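You operate a simulated robot arm through the tools that you are given. There is no shell and no other tool.

You run a simulated robot arm. Do the job below in one go: nothing can be reset, and whatever is moved stays where it is left.

TASK
Zero the tally, pack the large yellow orange in the cell for its size, wrap it and tally it.
Fine: it lies on the grey rack; press 0 pcs once before packing; set it down gently, upright; press +1 once after wrapping.

It is judged by the outcome, as a careful person would: the job done as asked, and still so three seconds after it is handed in. It fails if anything else is knocked over, pushed out of place, dropped, spilled or broken.

THE ROBOT
A 6-joint arm with a two-finger parallel gripper, fixed in place. Base frame: the origin is at the foot of the arm, x ahead of it, y to its left, z up; the work surface is at about z = 74. Lengths are in cm, angles in degrees, forces in N, time in s.
With the tool pointing down near the work surface it reaches from about 28 to 74 cm from the base axis. Its first joint turns from -66.0 to 66.0 degrees. Payload 2.45 kg.
Tool frame: the origin (TCP) lies between the finger pads and is the grasp point; the fingertips stand 2.4 cm ahead of it; z points along the fingers, y is the line along which they close. The gripper opens to 6.8 cm. The fingers are 1.7 cm wide and 1 cm thick; the gripper's body (4 by 7 cm) begins 4.1 cm behind the TCP.
Orientation is that of the tool frame in the base frame, as a unit quaternion [x, y, z, w]. With the fingers straight down and closing along the base's y, the tool's x points along the base's -x, its y along +y and its z along -z.

THE INTERFACE
- The arm moves only by the tool drive_tool. Its argument "plan" is text: rows parted by semicolons, each of 7 numbers parted by spaces: the shift along the base's x, y, z in units of 20 mm (1.0 is 20 mm), then the turn, a rotation vector about the base's x, y, z in units of 6 degrees (1.0 is 6 degrees), then the closure, from 0 (fully open) to 1 (shut). In form: x y z rx ry rz grip; .... A call has 1 to 20 rows; each row shifts and turns the commanded pose from where the row before left it. A call with a number of a shift or a turn outside -1 to 1 is refused whole. A row lasts 0.2 s, in which the tool goes at most 5 cm and 8.6 degrees; a call with a longer step from one row to the next is refused whole, and so is a gripper value outside its range. A pose out of reach is approached as far as the arm can. The call stops where the force on the tool passes 40 N (or 10 N more than at its start, if that is more) or the arm is blocked; 0.2 s more then pass. Each finger travels about 10.8 cm/s and halts on what it meets, pressing with about 37 N; the grip force reading is that of the motor and also rises with nothing between the fingers. The clock runs only during rows and for 0.2 s after the last one: add rows that do not move to give the fingers time. The reply holds the time, the measured pose of the TCP, the force on the tool along the base axes, the opening and the grip force, in the units named above and with some noise, with the torque about the TCP (base axes, N m) and any sound that the robot's microphone picked up.
- Cameras (640 x 400 px; columns grow to the right, rows downward): "scene" is fixed at [17.61, 42.84, 145.81]; the picture's right is [-0.56, -0.83, 0.00], its down [-0.59, 0.40, -0.70] and it looks along [0.58, -0.39, -0.71] (base axes); focal length 343 px, centre (320, 200). "wrist" rides on the gripper at [8.4, 1.1, -7.5] in the tool frame; the picture's right is [-0.13, 0.99, 0.00], its down [-0.60, -0.08, -0.79] and it looks along [-0.79, -0.10, 0.61] (tool axes); focal length 251 px, centre (320, 200). There is no depth. A picture from a camera that has moved, and an enlarged one, comes with that camera's place and axes in the base frame and with its lens. The place of the scene camera against the robot may be out by one fixed shift of up to 1.2 cm in any direction.
- grab_frame(camera): a new picture of that camera. It takes no simulated time.
- zoom(camera, box): a new picture of the part [left, top, right, bottom] of that camera's present view, enlarged. It takes no simulated time.
- close_job(): hands the job in; it is judged then, once.

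Places have to be worked out from the pictures, the camera data and where the tool is seen. Open the gripper and draw the arm clear of the work before you hand the job in, unless the task says otherwise.

The tools are called after "Emit:" as a command line: name --argument value ..., lists and objects as JSON in quotes. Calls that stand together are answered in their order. drive_tool: Moves the arm, as the interface text tells. Its arguments: {"type":"object","properties":{"plan":{"type":"string"}},"required":["plan"]} The other tools are called the same way: grab_frame (camera) takes a picture; zoom (camera, box) takes an enlarged picture of a part of a camera's view; close_job () hands the job in.

At the start:

```text
time_s: 0.0
tcp_pos: [44.5, -1.66, 111.86]
tcp_rot: [0.0, 1.0, 0.0, 0.0]
wrist_force: [-0.4, -0.4, 0.0]
ft_torque: [0.0, 0.02, 0.0]
finger_gap: 6.82
gripper_force: 0.1
```

scene: 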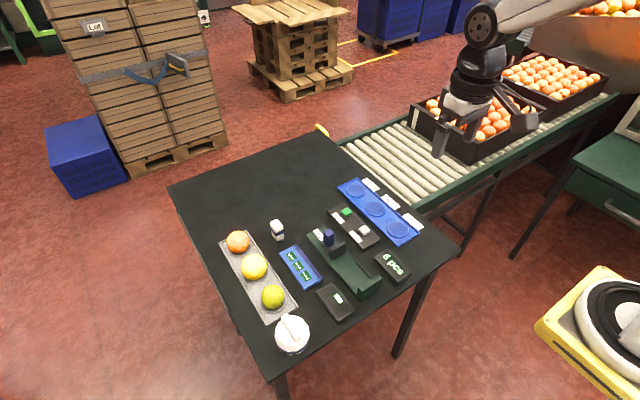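
wrist: 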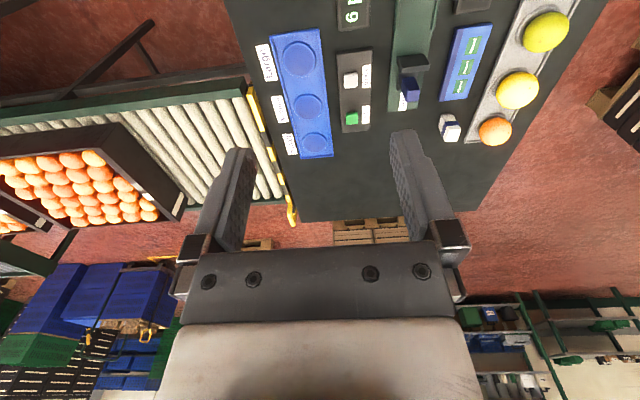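

I'll begin by looking closely at the table with both cameras before moving anything.

Emit:
zoom --camera "scene" --box '[200, 160, 440, 360]'

Emit:
zoom --camera "scene" --box '[300, 170, 430, 300]'

Emit:
zoom --camera "wrist" --box '[240, 0, 600, 220]'

Emit:
zoom --camera "scene" --box '[210, 210, 340, 360]'

```text
2.00 times, centred on (320, 260) of scene
camera zoom: at [17.61, 42.84, 145.81], right [-0.56, -0.83, 0.0], down [-0.59, 0.4, -0.7], along [0.58, -0.39, -0.71], focal length 686 px, centre (320, 80)
```

zoom: 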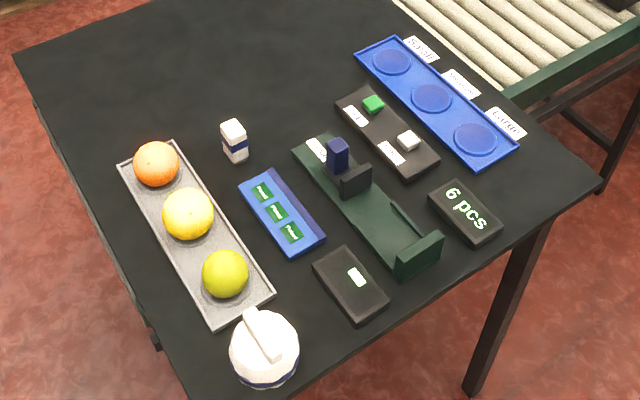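

```text
3.08 times, centred on (365, 235) of scene
camera zoom: at [17.61, 42.84, 145.81], right [-0.56, -0.83, 0.0], down [-0.59, 0.4, -0.7], along [0.58, -0.39, -0.71], focal length 1055 px, centre (182, 92)
```

zoom: 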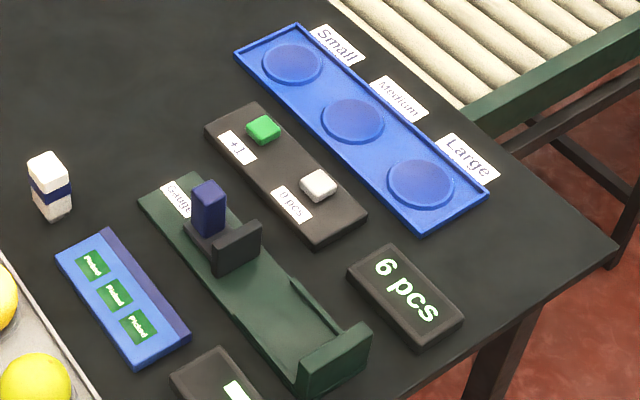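

```text
1.78 times, centred on (420, 110) of wrist
camera zoom: at [36.13, -0.49, 119.36], right [0.13, 0.99, 0.0], down [0.6, -0.08, 0.79], along [0.79, -0.1, -0.61], focal length 447 px, centre (142, 360)
```

zoom: 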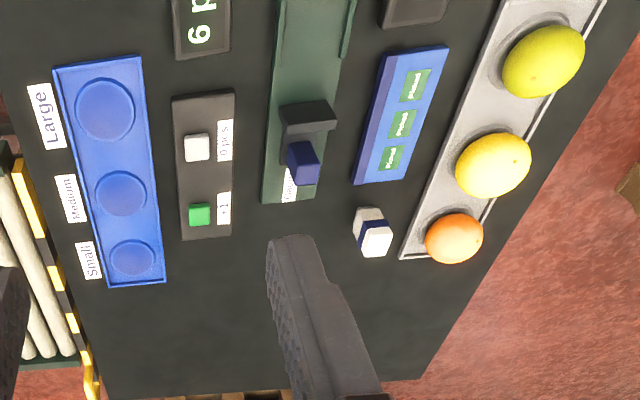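

```text
2.67 times, centred on (275, 285) of scene
camera zoom: at [17.61, 42.84, 145.81], right [-0.56, -0.83, 0.0], down [-0.59, 0.4, -0.7], along [0.58, -0.39, -0.71], focal length 914 px, centre (440, -27)
```

zoom: 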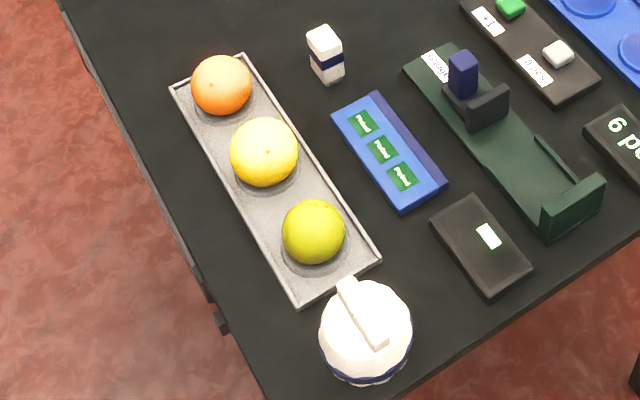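

The rack holds an orange, a yellow and a greenish fruit. I need to identify the other devices (gauge, blue card holder, white-and-blue items) before deciding how the wrapping is done, so I zoom further.

Emit:
zoom --camera "scene" --box '[262, 300, 326, 364]'

Emit:
zoom --camera "scene" --box '[262, 210, 326, 260]'

Emit:
zoom --camera "scene" --box '[274, 240, 360, 324]'

Emit:
zoom --camera "scene" --box '[300, 216, 390, 300]'

Emit:
zoom --camera "wrist" --box '[420, 0, 560, 150]'

Emit:
zoom --camera "scene" --box '[216, 220, 300, 325]'

```text
6.25 times, centred on (294, 332) of scene
camera zoom: at [17.61, 42.84, 145.81], right [-0.56, -0.83, 0.0], down [-0.59, 0.4, -0.7], along [0.58, -0.39, -0.71], focal length 2143 px, centre (482, -625)
```

zoom: 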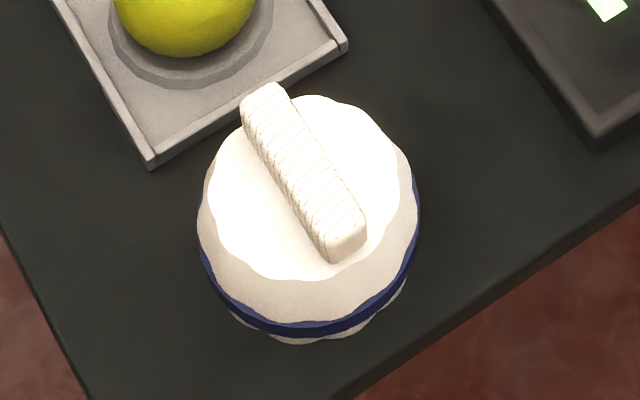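

```text
8.00 times, centred on (294, 235) of scene
camera zoom: at [17.61, 42.84, 145.81], right [-0.56, -0.83, 0.0], down [-0.59, 0.4, -0.7], along [0.58, -0.39, -0.71], focal length 2743 px, centre (528, -80)
```

zoom: 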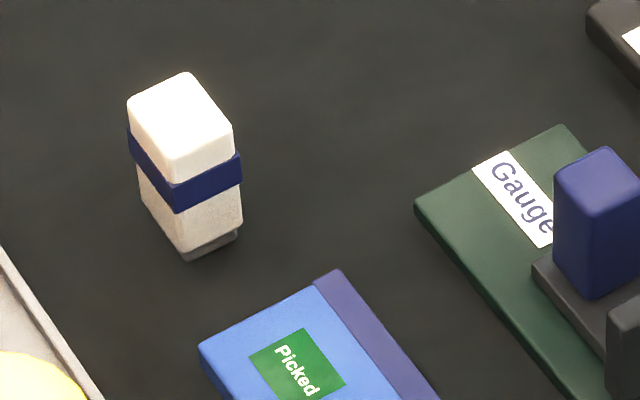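

```text
4.76 times, centred on (317, 282) of scene
camera zoom: at [17.61, 42.84, 145.81], right [-0.56, -0.83, 0.0], down [-0.59, 0.4, -0.7], along [0.58, -0.39, -0.71], focal length 1632 px, centre (334, -190)
```

zoom: 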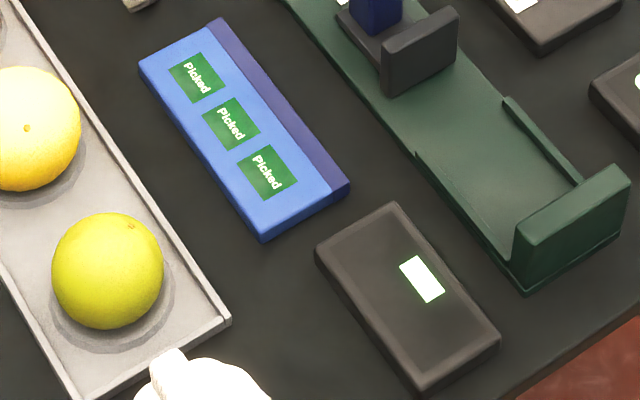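

```text
4.76 times, centred on (345, 258) of scene
camera zoom: at [17.61, 42.84, 145.81], right [-0.56, -0.83, 0.0], down [-0.59, 0.4, -0.7], along [0.58, -0.39, -0.71], focal length 1632 px, centre (201, -76)
```

zoom: 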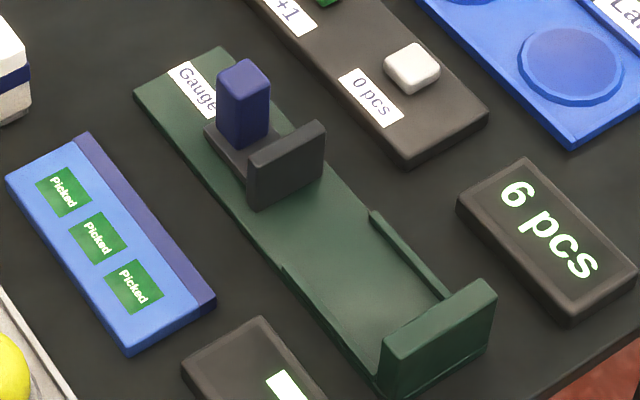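

```text
2.67 times, centred on (490, 75) of wrist
camera zoom: at [36.13, -0.49, 119.36], right [0.13, 0.99, 0.0], down [0.6, -0.08, 0.79], along [0.79, -0.1, -0.61], focal length 670 px, centre (-133, 533)
```

zoom: 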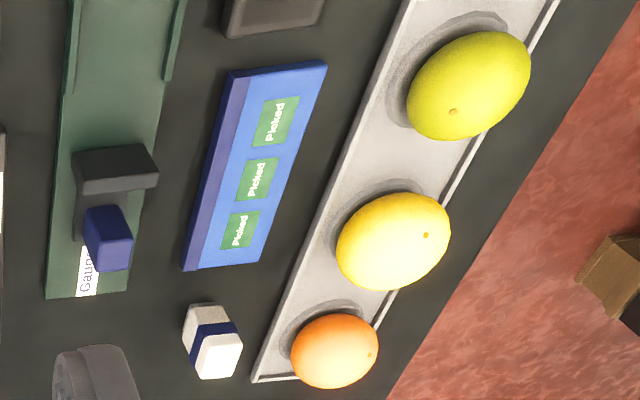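

```text
3.81 times, centred on (258, 272) of scene
camera zoom: at [17.61, 42.84, 145.81], right [-0.56, -0.83, 0.0], down [-0.59, 0.4, -0.7], along [0.58, -0.39, -0.71], focal length 1306 px, centre (556, -76)
```

zoom: 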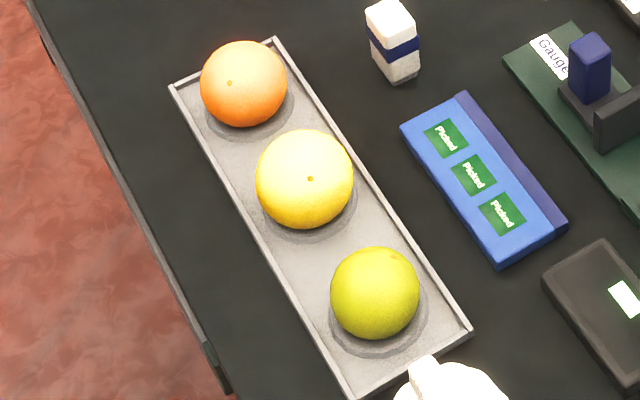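

The white scalloped dome with a grip bar looks like the wrap, and the yellow fruit in the middle of the rack is the largest (about 6 cm). Combining both cameras, I put the white "0 pcs" button near (58.4, 2.1) and the green "+1" near (66.1, 2.1). I close the fingers and go to a hover above 0 pcs.

Emit:
drive_tool --plan "0.632 0.171 -0.994 0 0 0 1; 0.632 0.171 -0.994 0 0 0 1; 0.632 0.171 -0.994 0 0 0 1; 0.632 0.171 -0.994 0 0 0 1; 0.632 0.171 -0.994 0 0 0 1; 0.632 0.171 -0.994 0 0 0 1; 0.632 0.171 -0.994 0 0 0 1; 0.632 0.171 -0.994 0 0 0 1; 0.632 0.171 -0.994 0 0 0 1; 0.632 0.171 -0.994 0 0 0 1; 0.632 0.171 -0.994 0 0 0 1; 0 0 0 0 0 0 1; 0 0 0 0 0 0 1"

```text
time_s: 2.8
tcp_pos: [58.25, 2.3, 89.94]
tcp_rot: [0.0, 1.0, 0.0, 0.001]
wrist_force: [-0.2, 0.2, -0.5]
ft_torque: [-0.01, 0.01, 0.0]
finger_gap: 0.0
gripper_force: 23.8
```

The tool is hovering near (58.25, 2.3, 89.9) with the fingers shut. I check the alignment with both cameras.

Emit:
grab_frame --camera "wrist"

Emit:
grab_frame --camera "scene"

```text
taken
camera wrist: at [49.95, 3.29, 97.43], right [0.13, 0.99, 0.0], down [0.6, -0.08, 0.79], along [0.79, -0.1, -0.61], focal length 251 px, centre (320, 200)
```

wrist: 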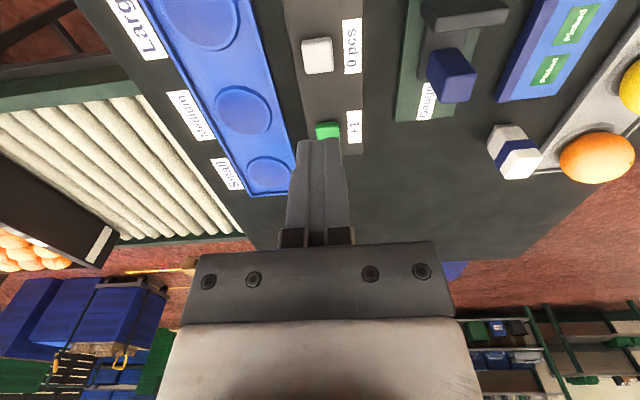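

```text
taken
```

scene: 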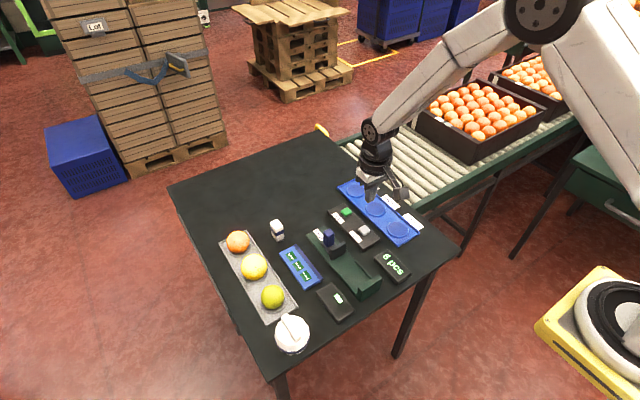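

The button projects to about (58.45, 2.0), so I shift slightly and lower to bring the fingertips a couple of cm above it.

Emit:
drive_tool --plan "0.1 -0.15 -0.9 0 0 0 1; 0 0 -0.9 0 0 0 1; 0 0 -0.9 0 0 0 1; 0 0 -0.9 0 0 0 1; 0 0 -0.7 0 0 0 1; 0 0 0 0 0 0 1"

Emit:
zoom --camera "wrist" --box '[220, 40, 420, 165]'

Emit:
zoom --camera "scene" --box '[320, 160, 440, 260]'

```text
time_s: 4.2
tcp_pos: [58.51, 1.84, 81.28]
tcp_rot: [0.001, 1.0, 0.0, 0.0]
wrist_force: [-0.7, -0.5, 1.1]
ft_torque: [-0.02, -0.01, 0.02]
finger_gap: 0.04
gripper_force: 23.8
```

```text
3.20 times, centred on (320, 102) of wrist
camera zoom: at [50.14, 2.93, 88.88], right [0.13, 0.99, 0.0], down [0.6, -0.08, 0.79], along [0.79, -0.1, -0.61], focal length 805 px, centre (320, 512)
```

zoom: 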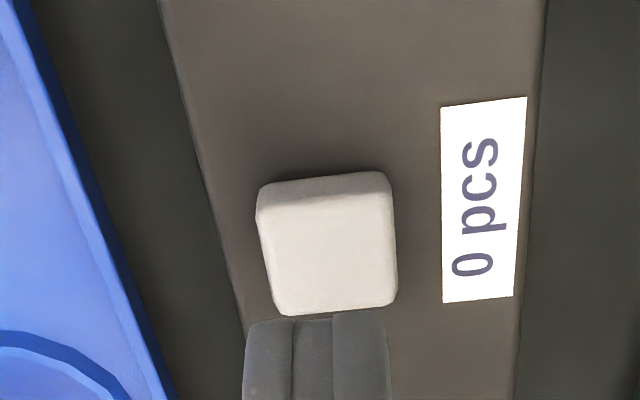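

```text
4.00 times, centred on (380, 210) of scene
camera zoom: at [17.61, 42.84, 145.81], right [-0.56, -0.83, 0.0], down [-0.59, 0.4, -0.7], along [0.58, -0.39, -0.71], focal length 1371 px, centre (80, 160)
```

zoom: 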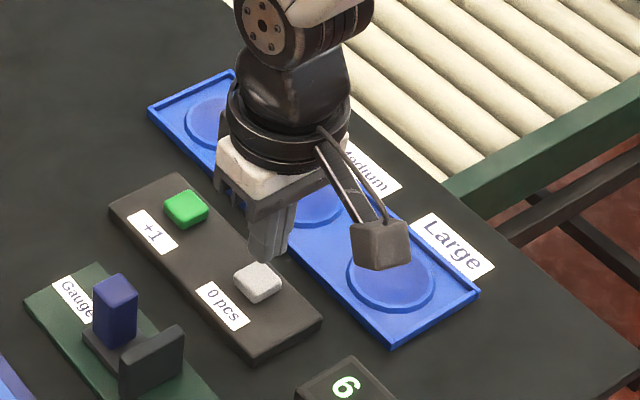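

The fingertips (z≈78.9) are right over the button, about (58.55, 1.98). I ease down with small steps, reading the force and display.

Emit:
drive_tool --plan "0 0.05 -0.25 0 0 0 1; 0 0 -0.25 0 0 0 1; 0 0 -0.2 0 0 0 1; 0 0 0 0 0 0 1"

Emit:
zoom --camera "scene" --box '[320, 190, 440, 290]'

```text
time_s: 5.2
tcp_pos: [58.47, 1.96, 80.03]
tcp_rot: [0.0, 1.0, 0.0, 0.001]
wrist_force: [-0.5, 0.1, 0.4]
ft_torque: [0.02, -0.03, 0.0]
finger_gap: 0.03
gripper_force: 23.8
```

```text
4.00 times, centred on (380, 240) of scene
camera zoom: at [17.61, 42.84, 145.81], right [-0.56, -0.83, 0.0], down [-0.59, 0.4, -0.7], along [0.58, -0.39, -0.71], focal length 1371 px, centre (80, 40)
```

zoom: 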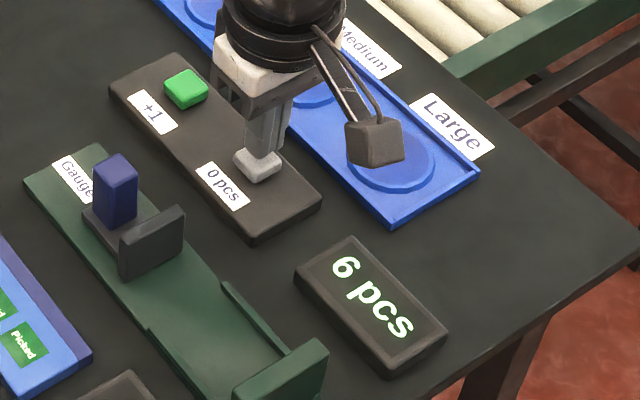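

The fingertip is at about z=77.6 with no contact yet and the display still reads 6. I continue down in 2 mm steps.

Emit:
drive_tool --plan "0 0 -0.1 0 0 0 1; 0 0 -0.1 0 0 0 1; 0 0 -0.1 0 0 0 1; 0 0 0 0 0 0 1"

Emit:
zoom --camera "scene" --box '[320, 190, 440, 290]'

```text
time_s: 6.2
tcp_pos: [58.59, 1.97, 79.35]
tcp_rot: [0.0, 1.0, 0.0, 0.002]
wrist_force: [0.3, 0.3, -0.2]
ft_torque: [0.03, 0.01, 0.0]
finger_gap: 0.0
gripper_force: 23.3
```

```text
4.00 times, centred on (380, 240) of scene
camera zoom: at [17.61, 42.84, 145.81], right [-0.56, -0.83, 0.0], down [-0.59, 0.4, -0.7], along [0.58, -0.39, -0.71], focal length 1371 px, centre (80, 40)
```

zoom: 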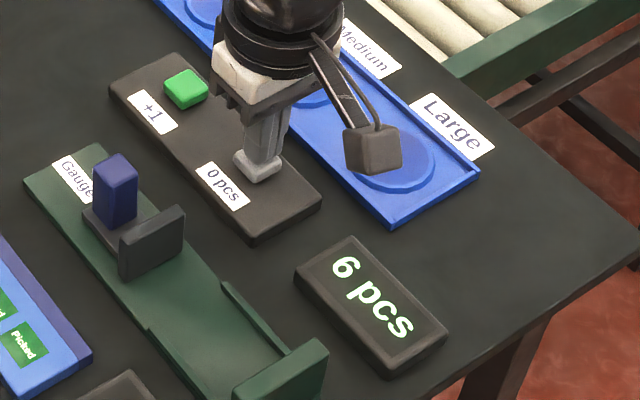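

Still no force at fingertip z≈76.95. Continue down in 2 mm steps.

Emit:
drive_tool --plan "0 0 -0.1 0 0 0 1; 0 0 -0.1 0 0 0 1; 0 0 0 0 0 0 1"

Emit:
zoom --camera "scene" --box '[320, 190, 440, 290]'

```text
time_s: 7.0
tcp_pos: [58.51, 2.0, 78.97]
tcp_rot: [0.001, 1.0, 0.0, 0.001]
wrist_force: [0.4, 1.0, 0.9]
ft_torque: [0.0, 0.02, 0.06]
finger_gap: 0.0
gripper_force: 23.3
```

```text
4.00 times, centred on (380, 240) of scene
camera zoom: at [17.61, 42.84, 145.81], right [-0.56, -0.83, 0.0], down [-0.59, 0.4, -0.7], along [0.58, -0.39, -0.71], focal length 1371 px, centre (80, 40)
```

zoom: 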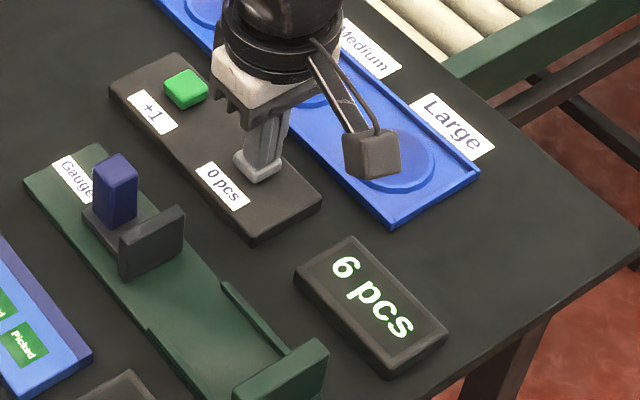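

The force reading is still within noise at fingertip z≈76.57. Continue with 2 mm steps.

Emit:
drive_tool --plan "0 0 -0.1 0 0 0 1; 0 0 -0.1 0 0 0 1; 0 0 0 0 0 0 1"

Emit:
zoom --camera "scene" --box '[320, 190, 440, 290]'

```text
time_s: 7.8
tcp_pos: [58.46, 2.05, 78.6]
tcp_rot: [0.0, 1.0, 0.0, 0.0]
wrist_force: [1.8, 0.3, 1.8]
ft_torque: [0.05, -0.02, 0.02]
finger_gap: 0.05
gripper_force: 23.7
heard: click
```

```text
4.00 times, centred on (380, 240) of scene
camera zoom: at [17.61, 42.84, 145.81], right [-0.56, -0.83, 0.0], down [-0.59, 0.4, -0.7], along [0.58, -0.39, -0.71], focal length 1371 px, centre (80, 40)
```

zoom: 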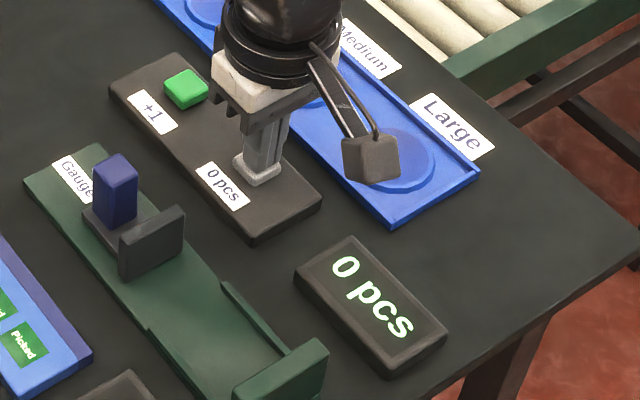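

A click was heard and the display reads "0 pcs". I go straight up, then move over the Large cell to measure it.

Emit:
drive_tool --plan "0 0 -0.0 0 0 0 1; 0 0 0.5 0 0 0 1; 0 0 1 0 0 0 1; 0 0 1 0 0 0 1; 0 0 1 0 0 0 1; -0.42 -0.84 0.6 0 0 0 1; -0.42 -0.84 0.6 0 0 0 1; -0.42 -0.84 0.6 0 0 0 1; -0.42 -0.84 0.6 0 0 0 1; -0.42 -0.84 0.6 0 0 0 1; 0 0 0 0 0 0 1; 0 0 0 0 0 0 1"

Emit:
grab_frame --camera "wrist"

Emit:
zoom --camera "wrist" --box '[220, 0, 420, 125]'

Emit:
zoom --camera "scene" --box '[320, 160, 440, 260]'

```text
time_s: 10.4
tcp_pos: [54.29, -6.35, 91.81]
tcp_rot: [-0.001, 1.0, 0.0, 0.001]
wrist_force: [0.3, 0.0, -1.1]
ft_torque: [0.0, 0.02, -0.03]
finger_gap: 0.0
gripper_force: 23.2
```

```text
taken
camera wrist: at [45.94, -5.28, 99.1], right [0.13, 0.99, 0.0], down [0.6, -0.08, 0.79], along [0.79, -0.1, -0.61], focal length 251 px, centre (320, 200)
```

wrist: 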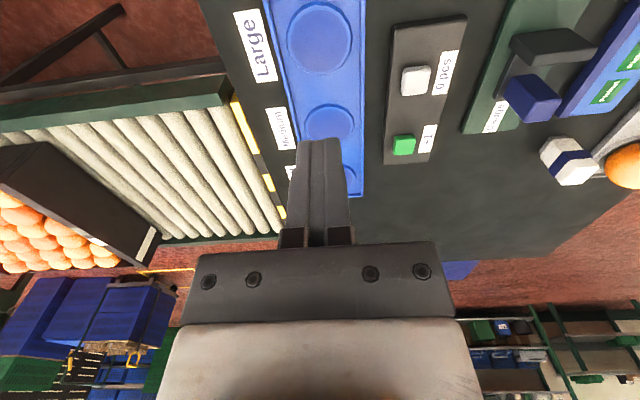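

```text
3.20 times, centred on (320, 62) of wrist
camera zoom: at [45.94, -5.28, 99.1], right [0.13, 0.99, 0.0], down [0.6, -0.08, 0.79], along [0.79, -0.1, -0.61], focal length 805 px, centre (320, 640)
```

zoom: 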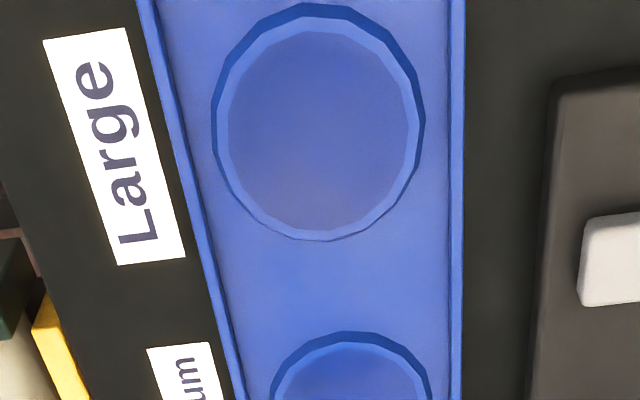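

```text
4.00 times, centred on (380, 210) of scene
camera zoom: at [17.61, 42.84, 145.81], right [-0.56, -0.83, 0.0], down [-0.59, 0.4, -0.7], along [0.58, -0.39, -0.71], focal length 1371 px, centre (80, 160)
```

zoom: 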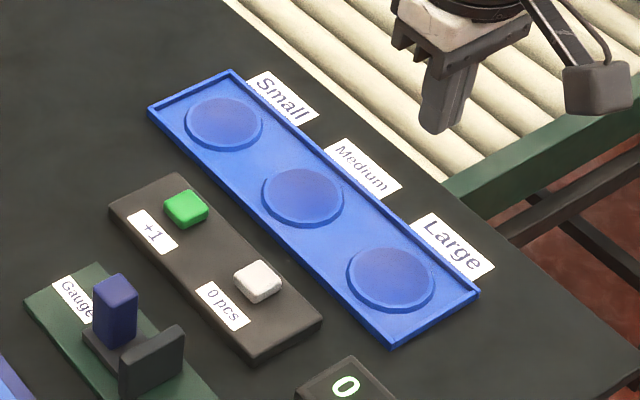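

The Large cell centre comes out at about (54.4, -6.4), recess about 5.7 cm across. Now I fly across at a safe height to view the rack, opening the gripper on the way.

Emit:
drive_tool --plan "0.158 0.954 0.09 0 0 0 1; 0.158 0.954 0.09 0 0 0 1; 0.158 0.954 0.09 0 0 0 1; 0.158 0.954 0.09 0 0 0 1; 0.158 0.954 0.09 0 0 0 1; 0.158 0.954 0.09 0 0 0 1; 0.158 0.954 0.09 0 0 0 1; 0.158 0.954 0.09 0 0 0 1; 0.158 0.954 0.09 0 0 0 1; 0.158 0.954 0.09 0 0 0 1; 0.158 0.954 0.09 0 0 0 0; 0.158 0.954 0.09 0 0 0 0; 0.158 0.954 0.09 0 0 0 0; 0.158 0.954 0.09 0 0 0 0; 0.158 0.954 0.09 0 0 0 0; 0.158 0.954 0.09 0 0 0 0; 0.158 0.954 0.09 0 0 0 0; 0.158 0.954 0.09 0 0 0 0; 0 0 0 0 0 0 0; 0 0 0 0 0 0 0"

Emit:
grab_frame --camera "wrist"

Emit:
zoom --camera "wrist" --box '[220, 0, 460, 150]'

```text
time_s: 14.6
tcp_pos: [60.11, 27.91, 94.8]
tcp_rot: [0.001, 1.0, 0.0, 0.001]
wrist_force: [0.4, 0.4, -0.4]
ft_torque: [0.0, 0.02, 0.01]
finger_gap: 6.78
gripper_force: 0.0
```

```text
taken
camera wrist: at [51.76, 29.04, 102.23], right [0.13, 0.99, 0.0], down [0.6, -0.08, 0.79], along [0.79, -0.1, -0.61], focal length 251 px, centre (320, 200)
```

wrist: 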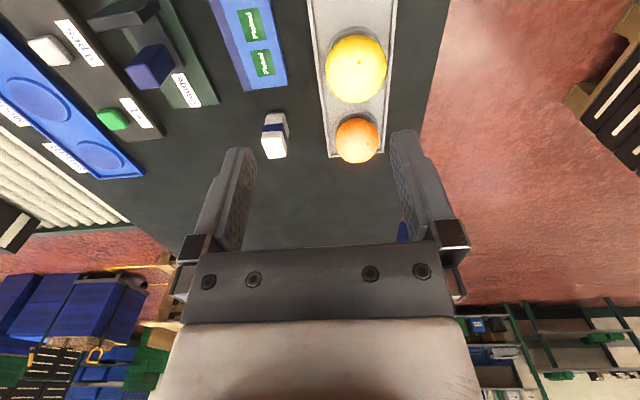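

```text
2.67 times, centred on (340, 75) of wrist
camera zoom: at [51.76, 29.04, 102.23], right [0.13, 0.99, 0.0], down [0.6, -0.08, 0.79], along [0.79, -0.1, -0.61], focal length 670 px, centre (267, 533)
```

zoom: 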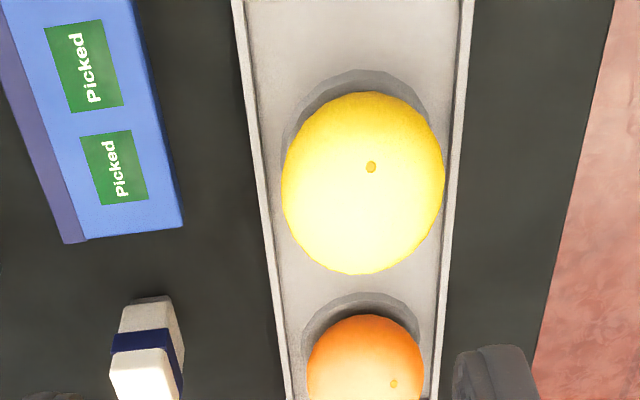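

The yellow fruit's centre works out to about (63.8, 31.0, 77.5), diameter about 5.8 cm. I move above it while turning the gripper 90° so that the fingers close along x, clear of the rack walls.

Emit:
drive_tool --plan "0.123 0.103 -0.2 0 0 1 0; 0.123 0.103 -0.2 0 0 1 0; 0.123 0.103 -0.2 0 0 1 0; 0.123 0.103 -0.2 0 0 1 0; 0.123 0.103 -0.2 0 0 1 0; 0.123 0.103 -0.2 0 0 1 0; 0.123 0.103 -0.2 0 0 1 0; 0.123 0.103 -0.2 0 0 1 0; 0.123 0.103 -0.2 0 0 1 0; 0.123 0.103 -0.2 0 0 1 0; 0.123 0.103 -0.2 0 0 1 0; 0.123 0.103 -0.2 0 0 1 0; 0.123 0.103 -0.2 0 0 1 0; 0.123 0.103 -0.2 0 0 1 0; 0.123 0.103 -0.2 0 0 1 0; 0 0 0 0 0 0 0; 0 0 0 0 0 0 0"

Emit:
grab_frame --camera "wrist"

Emit:
grab_frame --camera "scene"

```text
time_s: 18.2
tcp_pos: [63.81, 31.17, 88.8]
tcp_rot: [-0.707, 0.707, 0.0, 0.0]
wrist_force: [0.8, 0.2, -0.3]
ft_torque: [0.01, 0.04, 0.02]
finger_gap: 6.8
gripper_force: 0.1
```

```text
taken
camera wrist: at [62.84, 22.65, 96.29], right [-0.99, 0.13, 0.0], down [0.08, 0.6, 0.79], along [0.1, 0.79, -0.61], focal length 251 px, centre (320, 200)
```

wrist: 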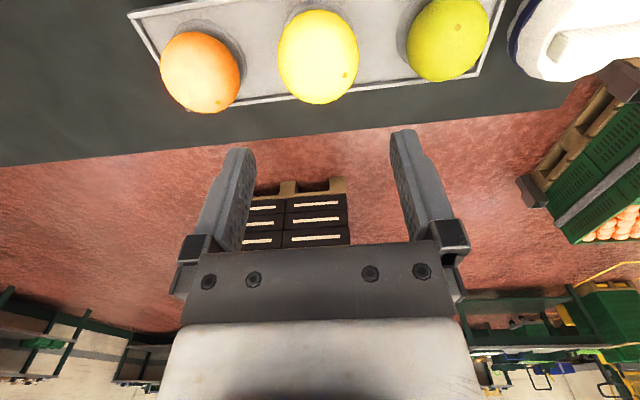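

```text
taken
```

scene: 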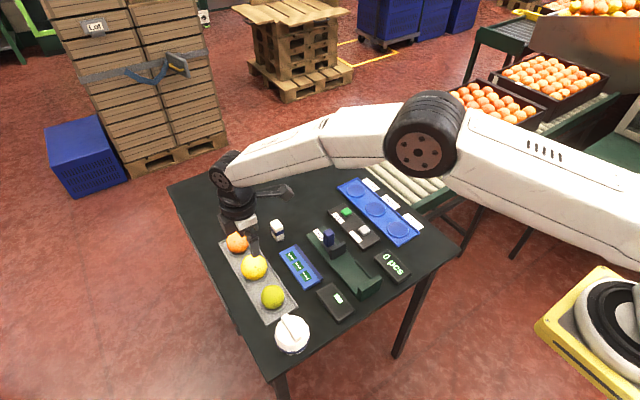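

Combining the two views puts the fruit's centre at about (64.0, 31.0, 76.8). The fingers straddle it in x; I lower to just above the equator zone and check again.

Emit:
drive_tool --plan "0.08 -0.08 -0.8 0 0 0 0; 0 0 -0.8 0 0 0 0; 0 0 -0.8 0 0 0 0; 0 0 -0.8 0 0 0 0; 0 0 -0.6 0 0 0 0; 0 0 0 0 0 0 0; 0 0 0 0 0 0 0"

Emit:
grab_frame --camera "wrist"

Emit:
zoom --camera "scene" --box '[200, 200, 320, 300]'

```text
time_s: 19.8
tcp_pos: [64.06, 31.02, 81.22]
tcp_rot: [-0.707, 0.707, 0.0, 0.001]
wrist_force: [-0.4, 0.0, 0.1]
ft_torque: [-0.01, -0.01, 0.06]
finger_gap: 6.84
gripper_force: 0.0
```

```text
taken
camera wrist: at [62.98, 22.47, 88.71], right [-0.99, 0.13, 0.0], down [0.08, 0.6, 0.79], along [0.1, 0.79, -0.61], focal length 251 px, centre (320, 200)
```

wrist: 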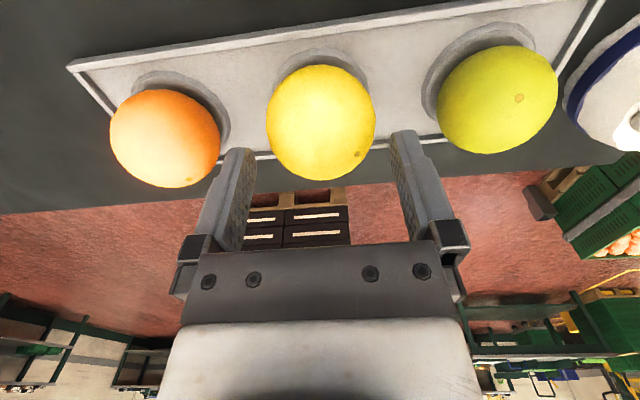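

```text
4.00 times, centred on (260, 250) of scene
camera zoom: at [17.61, 42.84, 145.81], right [-0.56, -0.83, 0.0], down [-0.59, 0.4, -0.7], along [0.58, -0.39, -0.71], focal length 1371 px, centre (560, 0)
```

zoom: 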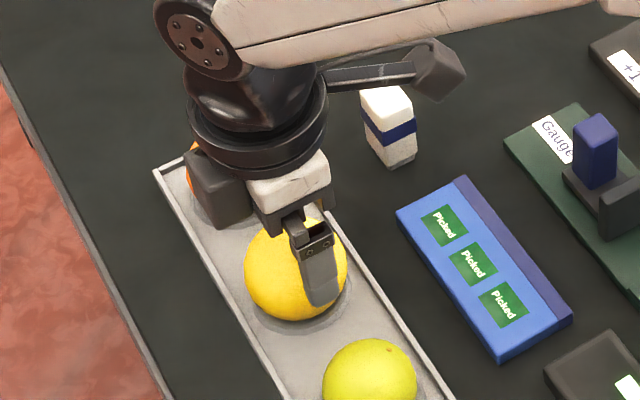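

The fruit is centred between the fingers. I descend to TCP z≈77.8 (fingertips about 1.4 cm below the equator, above the rack floor).

Emit:
drive_tool --plan "0 0.03 -0.5 0 0 0 0; 0 0 -0.5 0 0 0 0; 0 0 -0.4 0 0 0 0; 0 0 -0.3 0 0 0 0; 0 0 0 0 0 0 0"

Emit:
grab_frame --camera "wrist"

Emit:
zoom --camera "scene" --box '[200, 200, 320, 300]'

```text
time_s: 21.0
tcp_pos: [64.02, 30.99, 77.71]
tcp_rot: [0.708, -0.707, -0.001, 0.0]
wrist_force: [0.0, -0.1, -0.6]
ft_torque: [-0.03, 0.01, 0.0]
finger_gap: 6.8
gripper_force: 0.1
```

```text
taken
camera wrist: at [62.98, 22.56, 85.27], right [-0.99, 0.13, 0.0], down [0.08, 0.6, 0.79], along [0.1, 0.79, -0.61], focal length 251 px, centre (320, 200)
```

wrist: 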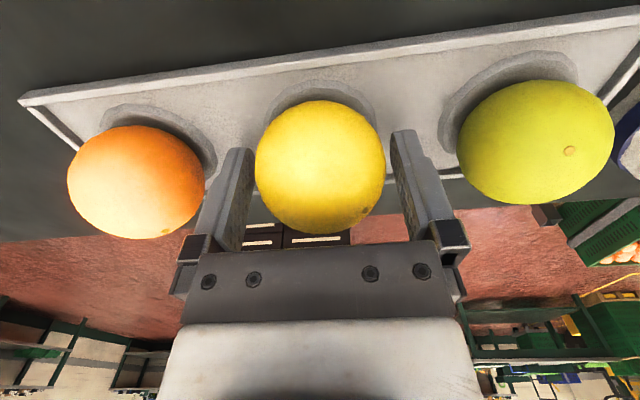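

```text
4.00 times, centred on (260, 250) of scene
camera zoom: at [17.61, 42.84, 145.81], right [-0.56, -0.83, 0.0], down [-0.59, 0.4, -0.7], along [0.58, -0.39, -0.71], focal length 1371 px, centre (560, 0)
```

zoom: 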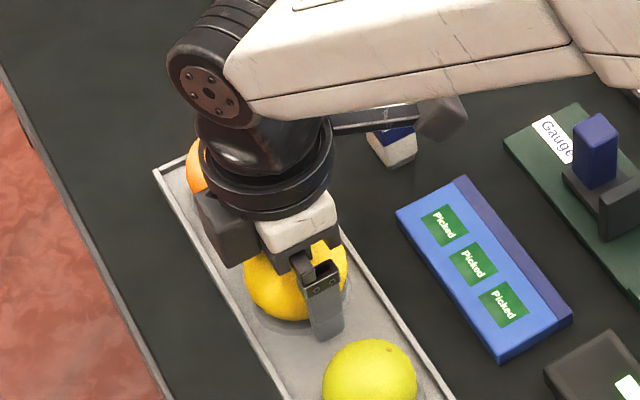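

The fingers straddle the fruit's equator with clearance on both sides. I close gently onto it in stages and read the grip force.

Emit:
drive_tool --plan "0 0 0 0 0 0 0.1; 0 0 0 0 0 0 0.15; 0 0 0 0 0 0 0.2; 0 0 0 0 0 0 0.2; 0 0 0 0 0 0 0.2"

```text
time_s: 22.2
tcp_pos: [64.05, 30.98, 77.84]
tcp_rot: [-0.707, 0.707, 0.001, 0.0]
wrist_force: [0.2, -0.6, -0.4]
ft_torque: [0.02, 0.0, 0.0]
finger_gap: 5.83
gripper_force: 36.7
```

The fingers halted at a gap of 5.83 cm, matching the fruit's diameter, with full grip. I lift slowly straight up.

Emit:
drive_tool --plan "0 0 0.2 0 0 0 0.2; 0 0 0.3 0 0 0 0.2; 0 0 0.5 0 0 0 0.2; 0 0 0.7 0 0 0 0.2; 0 0 0.8 0 0 0 0.2; 0 0 0 0 0 0 0.2"

Emit:
grab_frame --camera "wrist"

Emit:
zoom --camera "scene" --box '[200, 200, 320, 300]'

```text
time_s: 23.6
tcp_pos: [63.93, 30.94, 82.79]
tcp_rot: [-0.707, 0.707, 0.0, 0.001]
wrist_force: [0.6, -0.5, -1.0]
ft_torque: [0.02, 0.02, -0.01]
finger_gap: 5.8
gripper_force: 37.6
```

```text
taken
camera wrist: at [62.94, 22.52, 90.29], right [-0.99, 0.13, 0.0], down [0.08, 0.6, 0.79], along [0.1, 0.79, -0.61], focal length 251 px, centre (320, 200)
```

wrist: 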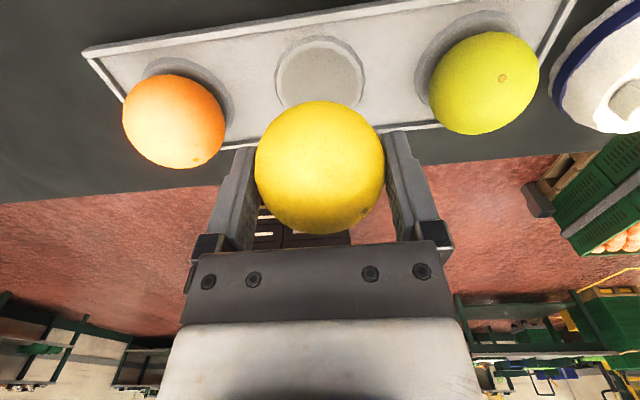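

```text
4.00 times, centred on (260, 250) of scene
camera zoom: at [17.61, 42.85, 145.81], right [-0.56, -0.83, 0.0], down [-0.59, 0.4, -0.7], along [0.58, -0.39, -0.71], focal length 1371 px, centre (560, 0)
```

zoom: 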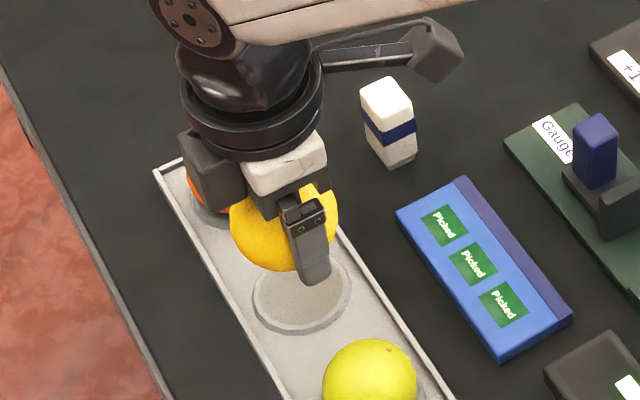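

The fruit is held and came clear of the rack cleanly. I rise to about z=90 and carry it across towards the Large cell.

Emit:
drive_tool --plan "0 0 0.9 0 0 0 0.2; 0 0 0.9 0 0 0 0.2; 0 0 0.9 0 0 0 0.2; 0 0 0.9 0 0 0 0.2; -0.25 -0.6 0 0 0 0 0.2; -0.25 -0.95 0 0 0 0 0.2; -0.25 -0.95 0 0 0 0 0.2; -0.25 -0.95 0 0 0 0 0.2; -0.25 -0.95 0 0 0 0 0.2; -0.25 -0.95 0 0 0 0 0.2; -0.25 -0.95 0 0 0 0 0.2; -0.25 -0.95 0 0 0 0 0.2; -0.25 -0.95 0 0 0 0 0.2; -0.25 -0.95 0 0 0 0 0.2; -0.25 -0.95 0 0 0 0 0.2; -0.25 -0.95 0 0 0 0 0.2; -0.25 -0.95 0 0 0 0 0.2; -0.25 -0.95 0 0 0 0 0.2; -0.25 -0.95 0 0 0 0 0.2; -0.25 -0.95 0 0 0 0 0.2"

```text
time_s: 27.8
tcp_pos: [55.98, 1.26, 89.95]
tcp_rot: [-0.707, 0.707, 0.001, 0.0]
wrist_force: [0.0, -0.6, -1.9]
ft_torque: [0.03, 0.03, -0.03]
finger_gap: 5.8
gripper_force: 36.8
```

At (55.98, 1.26) with the fruit still held. I finish the travel to above the Large cell and look.

Emit:
drive_tool --plan "-0.158 -0.8 0 0 0 0 0.2; -0.158 -0.8 0 0 0 0 0.2; -0.158 -0.8 0 0 0 0 0.2; -0.158 -0.8 0 0 0 0 0.2; -0.158 -0.63 0 0 0 0 0.2; 0 0 0 0 0 0 0.2; 0 0 0 0 0 0 0.2"

Emit:
grab_frame --camera "wrist"

Emit:
zoom --camera "scene" --box '[320, 160, 440, 260]'

```text
time_s: 29.4
tcp_pos: [54.41, -6.34, 90.07]
tcp_rot: [-0.707, 0.707, 0.0, 0.001]
wrist_force: [-0.7, 0.3, -1.2]
ft_torque: [-0.04, -0.02, 0.0]
finger_gap: 5.81
gripper_force: 36.6
```

```text
taken
camera wrist: at [53.33, -14.79, 97.49], right [-0.99, 0.13, 0.0], down [0.08, 0.6, 0.79], along [0.1, 0.79, -0.61], focal length 251 px, centre (320, 200)
```

wrist: 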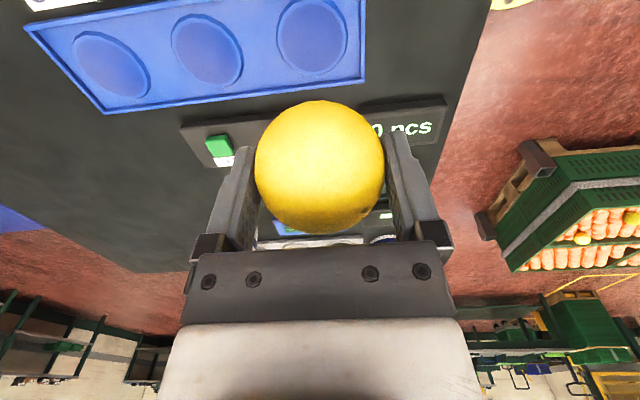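

```text
4.00 times, centred on (380, 210) of scene
camera zoom: at [17.61, 42.84, 145.81], right [-0.56, -0.83, 0.0], down [-0.59, 0.4, -0.7], along [0.58, -0.39, -0.71], focal length 1371 px, centre (80, 160)
```

zoom: 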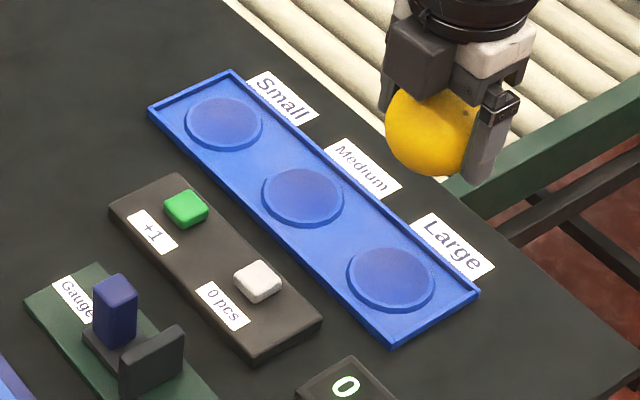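

The tray is in view at the top with the Large recess on the right. I zoom to measure its centre against the fruit.

Emit:
zoom --camera "wrist" --box '[240, 0, 400, 100]'

```text
4.00 times, centred on (320, 50) of wrist
camera zoom: at [53.33, -14.79, 97.49], right [-0.99, 0.13, 0.0], down [0.08, 0.6, 0.79], along [0.1, 0.79, -0.61], focal length 1006 px, centre (320, 800)
```

zoom: 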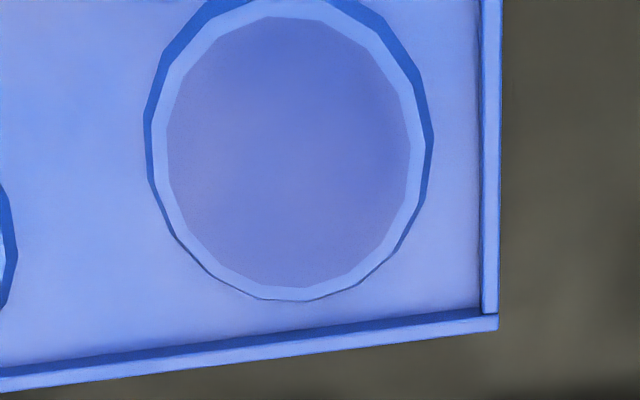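

Comparing both views, the Large recess centre is about (55.05, -6.47), so I correct the position by +0.6 in x and then lower most of the way, stopping about 1–2 cm short.

Emit:
drive_tool --plan "0.315 -0.065 0 0 0 0 0.2; 0 0 -0.8 0 0 0 0.2; 0 0 -0.8 0 0 0 0.2; 0 0 -0.8 0 0 0 0.2; 0 0 -0.8 0 0 0 0.2; 0 0 -0.6 0 0 0 0.2; 0 0 -0.4 0 0 0 0.2; 0 0 0 0 0 0 0.2; 0 0 0 0 0 0 0.2"

Emit:
grab_frame --camera "wrist"

Emit:
zoom --camera "scene" --box '[340, 180, 440, 250]'

```text
time_s: 31.4
tcp_pos: [55.1, -6.47, 81.67]
tcp_rot: [-0.707, 0.707, 0.0, 0.001]
wrist_force: [-0.7, 0.3, -0.7]
ft_torque: [-0.02, -0.01, 0.01]
finger_gap: 5.8
gripper_force: 36.7
```

```text
taken
camera wrist: at [54.0, -14.91, 89.1], right [-0.99, 0.13, 0.0], down [0.08, 0.6, 0.79], along [0.1, 0.79, -0.61], focal length 251 px, centre (320, 200)
```

wrist: 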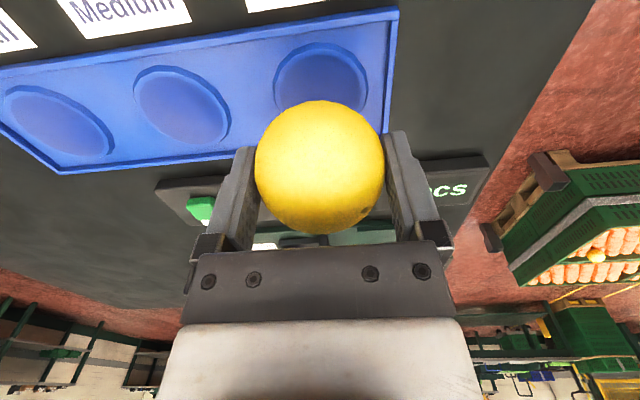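

```text
5.71 times, centred on (390, 215) of scene
camera zoom: at [17.61, 42.84, 145.81], right [-0.56, -0.83, 0.0], down [-0.59, 0.4, -0.7], along [0.58, -0.39, -0.71], focal length 1959 px, centre (-80, 114)
```

zoom: 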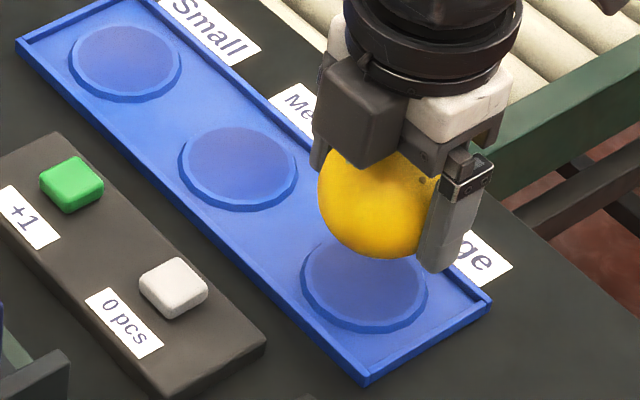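

The recess and fruit line up in x, and the scene view corrected for its offset agrees in y. I lower to about 1 cm above expected contact.

Emit:
drive_tool --plan "0 0 -0.4 0 0 0 0.2; 0 0 -0.4 0 0 0 0.2; 0 0 -0.3 0 0 0 0.2; 0 0 -0.2 0 0 0 0.2; 0 0 0 0 0 0 0.2; 0 0 0 0 0 0 0.2"

Emit:
grab_frame --camera "wrist"

Emit:
zoom --camera "scene" --box '[340, 180, 440, 250]'

```text
time_s: 32.8
tcp_pos: [54.99, -6.47, 78.91]
tcp_rot: [0.707, -0.707, -0.001, 0.0]
wrist_force: [0.5, -0.3, -1.4]
ft_torque: [0.01, 0.0, 0.0]
finger_gap: 5.81
gripper_force: 37.3
```

```text
taken
camera wrist: at [54.03, -14.91, 86.51], right [-0.99, 0.13, 0.0], down [0.08, 0.6, 0.79], along [0.1, 0.79, -0.61], focal length 251 px, centre (320, 200)
```

wrist: 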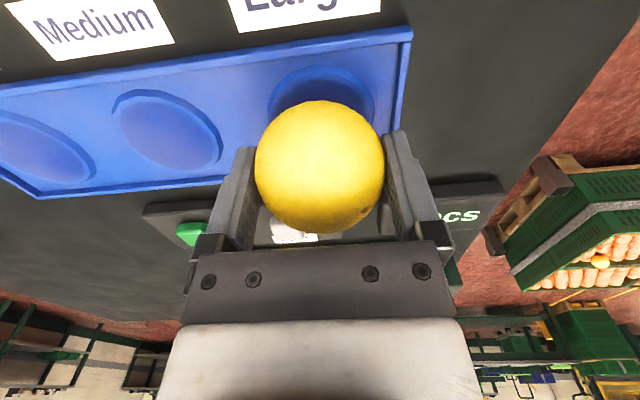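

```text
5.71 times, centred on (390, 215) of scene
camera zoom: at [17.61, 42.84, 145.81], right [-0.56, -0.83, 0.0], down [-0.59, 0.4, -0.7], along [0.58, -0.39, -0.71], focal length 1959 px, centre (-80, 114)
```

zoom: 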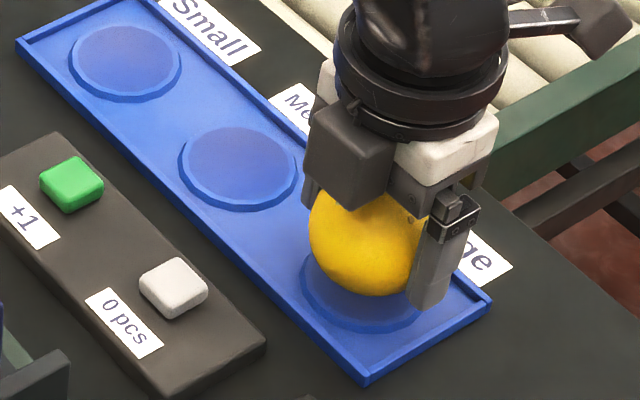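

Still free (force only the fruit's weight). I continue in 2 mm and then 1 mm steps, watching for the force to turn upward.

Emit:
drive_tool --plan "0 0 -0.1 0 0 0 0.2; 0 0 -0.1 0 0 0 0.2; 0 0 -0.1 0 0 0 0.2; 0 0 0 0 0 0 0.2"

```text
time_s: 33.8
tcp_pos: [55.04, -6.4, 78.43]
tcp_rot: [0.707, -0.707, -0.001, -0.001]
wrist_force: [-0.2, -0.5, -1.1]
ft_torque: [0.0, -0.01, -0.01]
finger_gap: 5.84
gripper_force: 37.1
```

No contact yet at TCP z≈78.4. I continue with 1 mm steps.

Emit:
drive_tool --plan "0 0 -0.05 0 0 0 0.2; 0 0 -0.05 0 0 0 0.2; 0 0 -0.05 0 0 0 0.2; 0 0 0 0 0 0 0.2"

```text
time_s: 34.8
tcp_pos: [55.0, -6.37, 78.17]
tcp_rot: [-0.706, 0.708, 0.001, 0.001]
wrist_force: [0.2, 0.3, -1.5]
ft_torque: [0.02, 0.0, 0.02]
finger_gap: 5.79
gripper_force: 37.0
```

Still only the fruit's weight on the wrist. Another few 1 mm steps.

Emit:
drive_tool --plan "0 0 -0.05 0 0 0 0.2; 0 0 -0.05 0 0 0 0.2; 0 0 0 0 0 0 0.2"

Emit:
zoom --camera "scene" --box '[340, 180, 440, 250]'

```text
time_s: 35.6
tcp_pos: [55.04, -6.41, 78.02]
tcp_rot: [0.707, -0.707, 0.0, 0.0]
wrist_force: [-0.8, -0.5, -0.7]
ft_torque: [-0.02, 0.0, -0.04]
finger_gap: 5.83
gripper_force: 37.0
```

```text
5.71 times, centred on (390, 215) of scene
camera zoom: at [17.61, 42.84, 145.81], right [-0.56, -0.83, 0.0], down [-0.59, 0.4, -0.7], along [0.58, -0.39, -0.71], focal length 1959 px, centre (-80, 114)
```

zoom: 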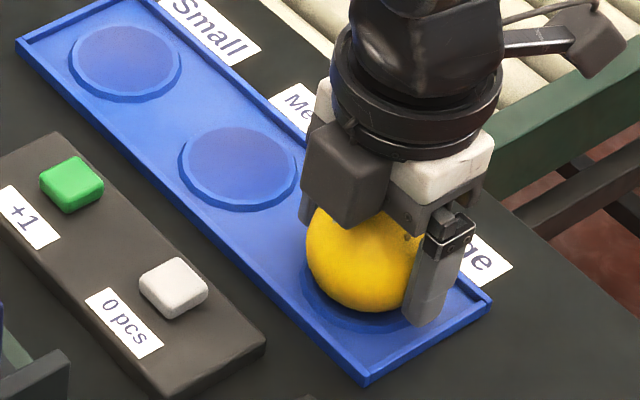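

Still hanging free; the fruit is almost down in the recess. I keep going in 1 mm steps.

Emit:
drive_tool --plan "0 0 -0.05 0 0 0 0.2; 0 0 -0.05 0 0 0 0.2; 0 0 0 0 0 0 0.2"

```text
time_s: 36.4
tcp_pos: [55.11, -6.52, 77.86]
tcp_rot: [-0.707, 0.707, 0.001, 0.0]
wrist_force: [-4.7, 0.6, 13.2]
ft_torque: [0.05, 0.14, 0.0]
finger_gap: 5.81
gripper_force: 36.8
```

Contact: 13 N upward with a -4.7 N x push, so the recess wall on the +x side touched first. I ease up half a millimetre and nudge 1 mm towards -x to let it seat.

Emit:
drive_tool --plan "0 0 0.05 0 0 0 0.2; -0.05 0 0 0 0 0 0.2; 0 0 0 0 0 0 0.2"

```text
time_s: 37.2
tcp_pos: [54.96, -6.36, 77.85]
tcp_rot: [0.707, -0.707, -0.001, 0.0]
wrist_force: [0.9, 0.3, 2.2]
ft_torque: [-0.01, -0.1, 0.0]
finger_gap: 5.84
gripper_force: 37.1
```

Force has dropped to about 2 N with hardly any side load. One more half-millimetre down to confirm it is seated.

Emit:
drive_tool --plan "0 0 -0.025 0 0 0 0.2; 0 0 0 0 0 0 0.2"

Emit:
grab_frame --camera "wrist"

Emit:
zoom --camera "scene" --box '[340, 180, 440, 250]'

```text
time_s: 37.8
tcp_pos: [54.95, -6.47, 77.75]
tcp_rot: [0.707, -0.707, 0.0, -0.001]
wrist_force: [-1.5, 1.4, 7.9]
ft_torque: [0.02, -0.03, -0.01]
finger_gap: 5.84
gripper_force: 36.9
```

```text
taken
camera wrist: at [53.91, -14.92, 85.27], right [-0.99, 0.13, 0.0], down [0.08, 0.6, 0.79], along [0.1, 0.79, -0.61], focal length 251 px, centre (320, 200)
```

wrist: 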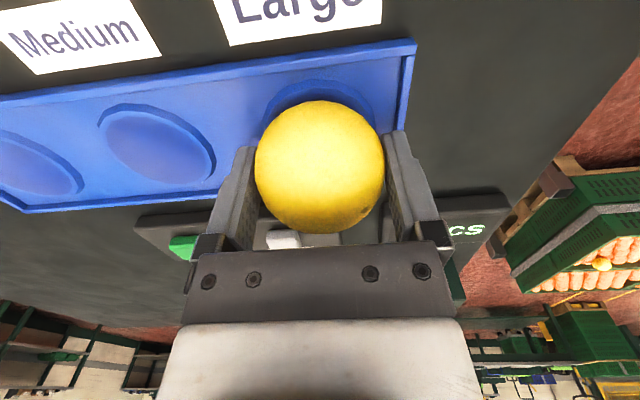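

```text
5.71 times, centred on (390, 215) of scene
camera zoom: at [17.59, 42.85, 145.81], right [-0.56, -0.83, 0.0], down [-0.59, 0.4, -0.7], along [0.58, -0.39, -0.71], focal length 1959 px, centre (-80, 114)
```

zoom: 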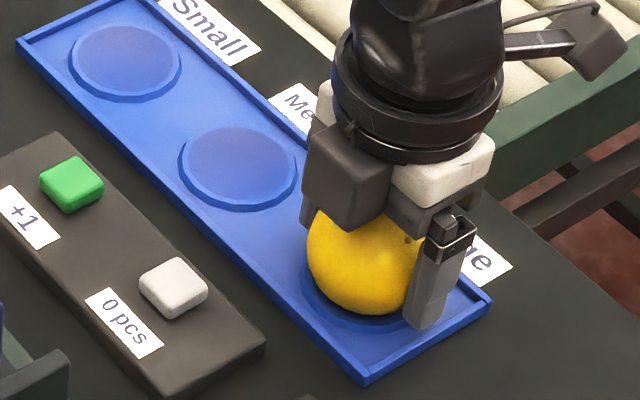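

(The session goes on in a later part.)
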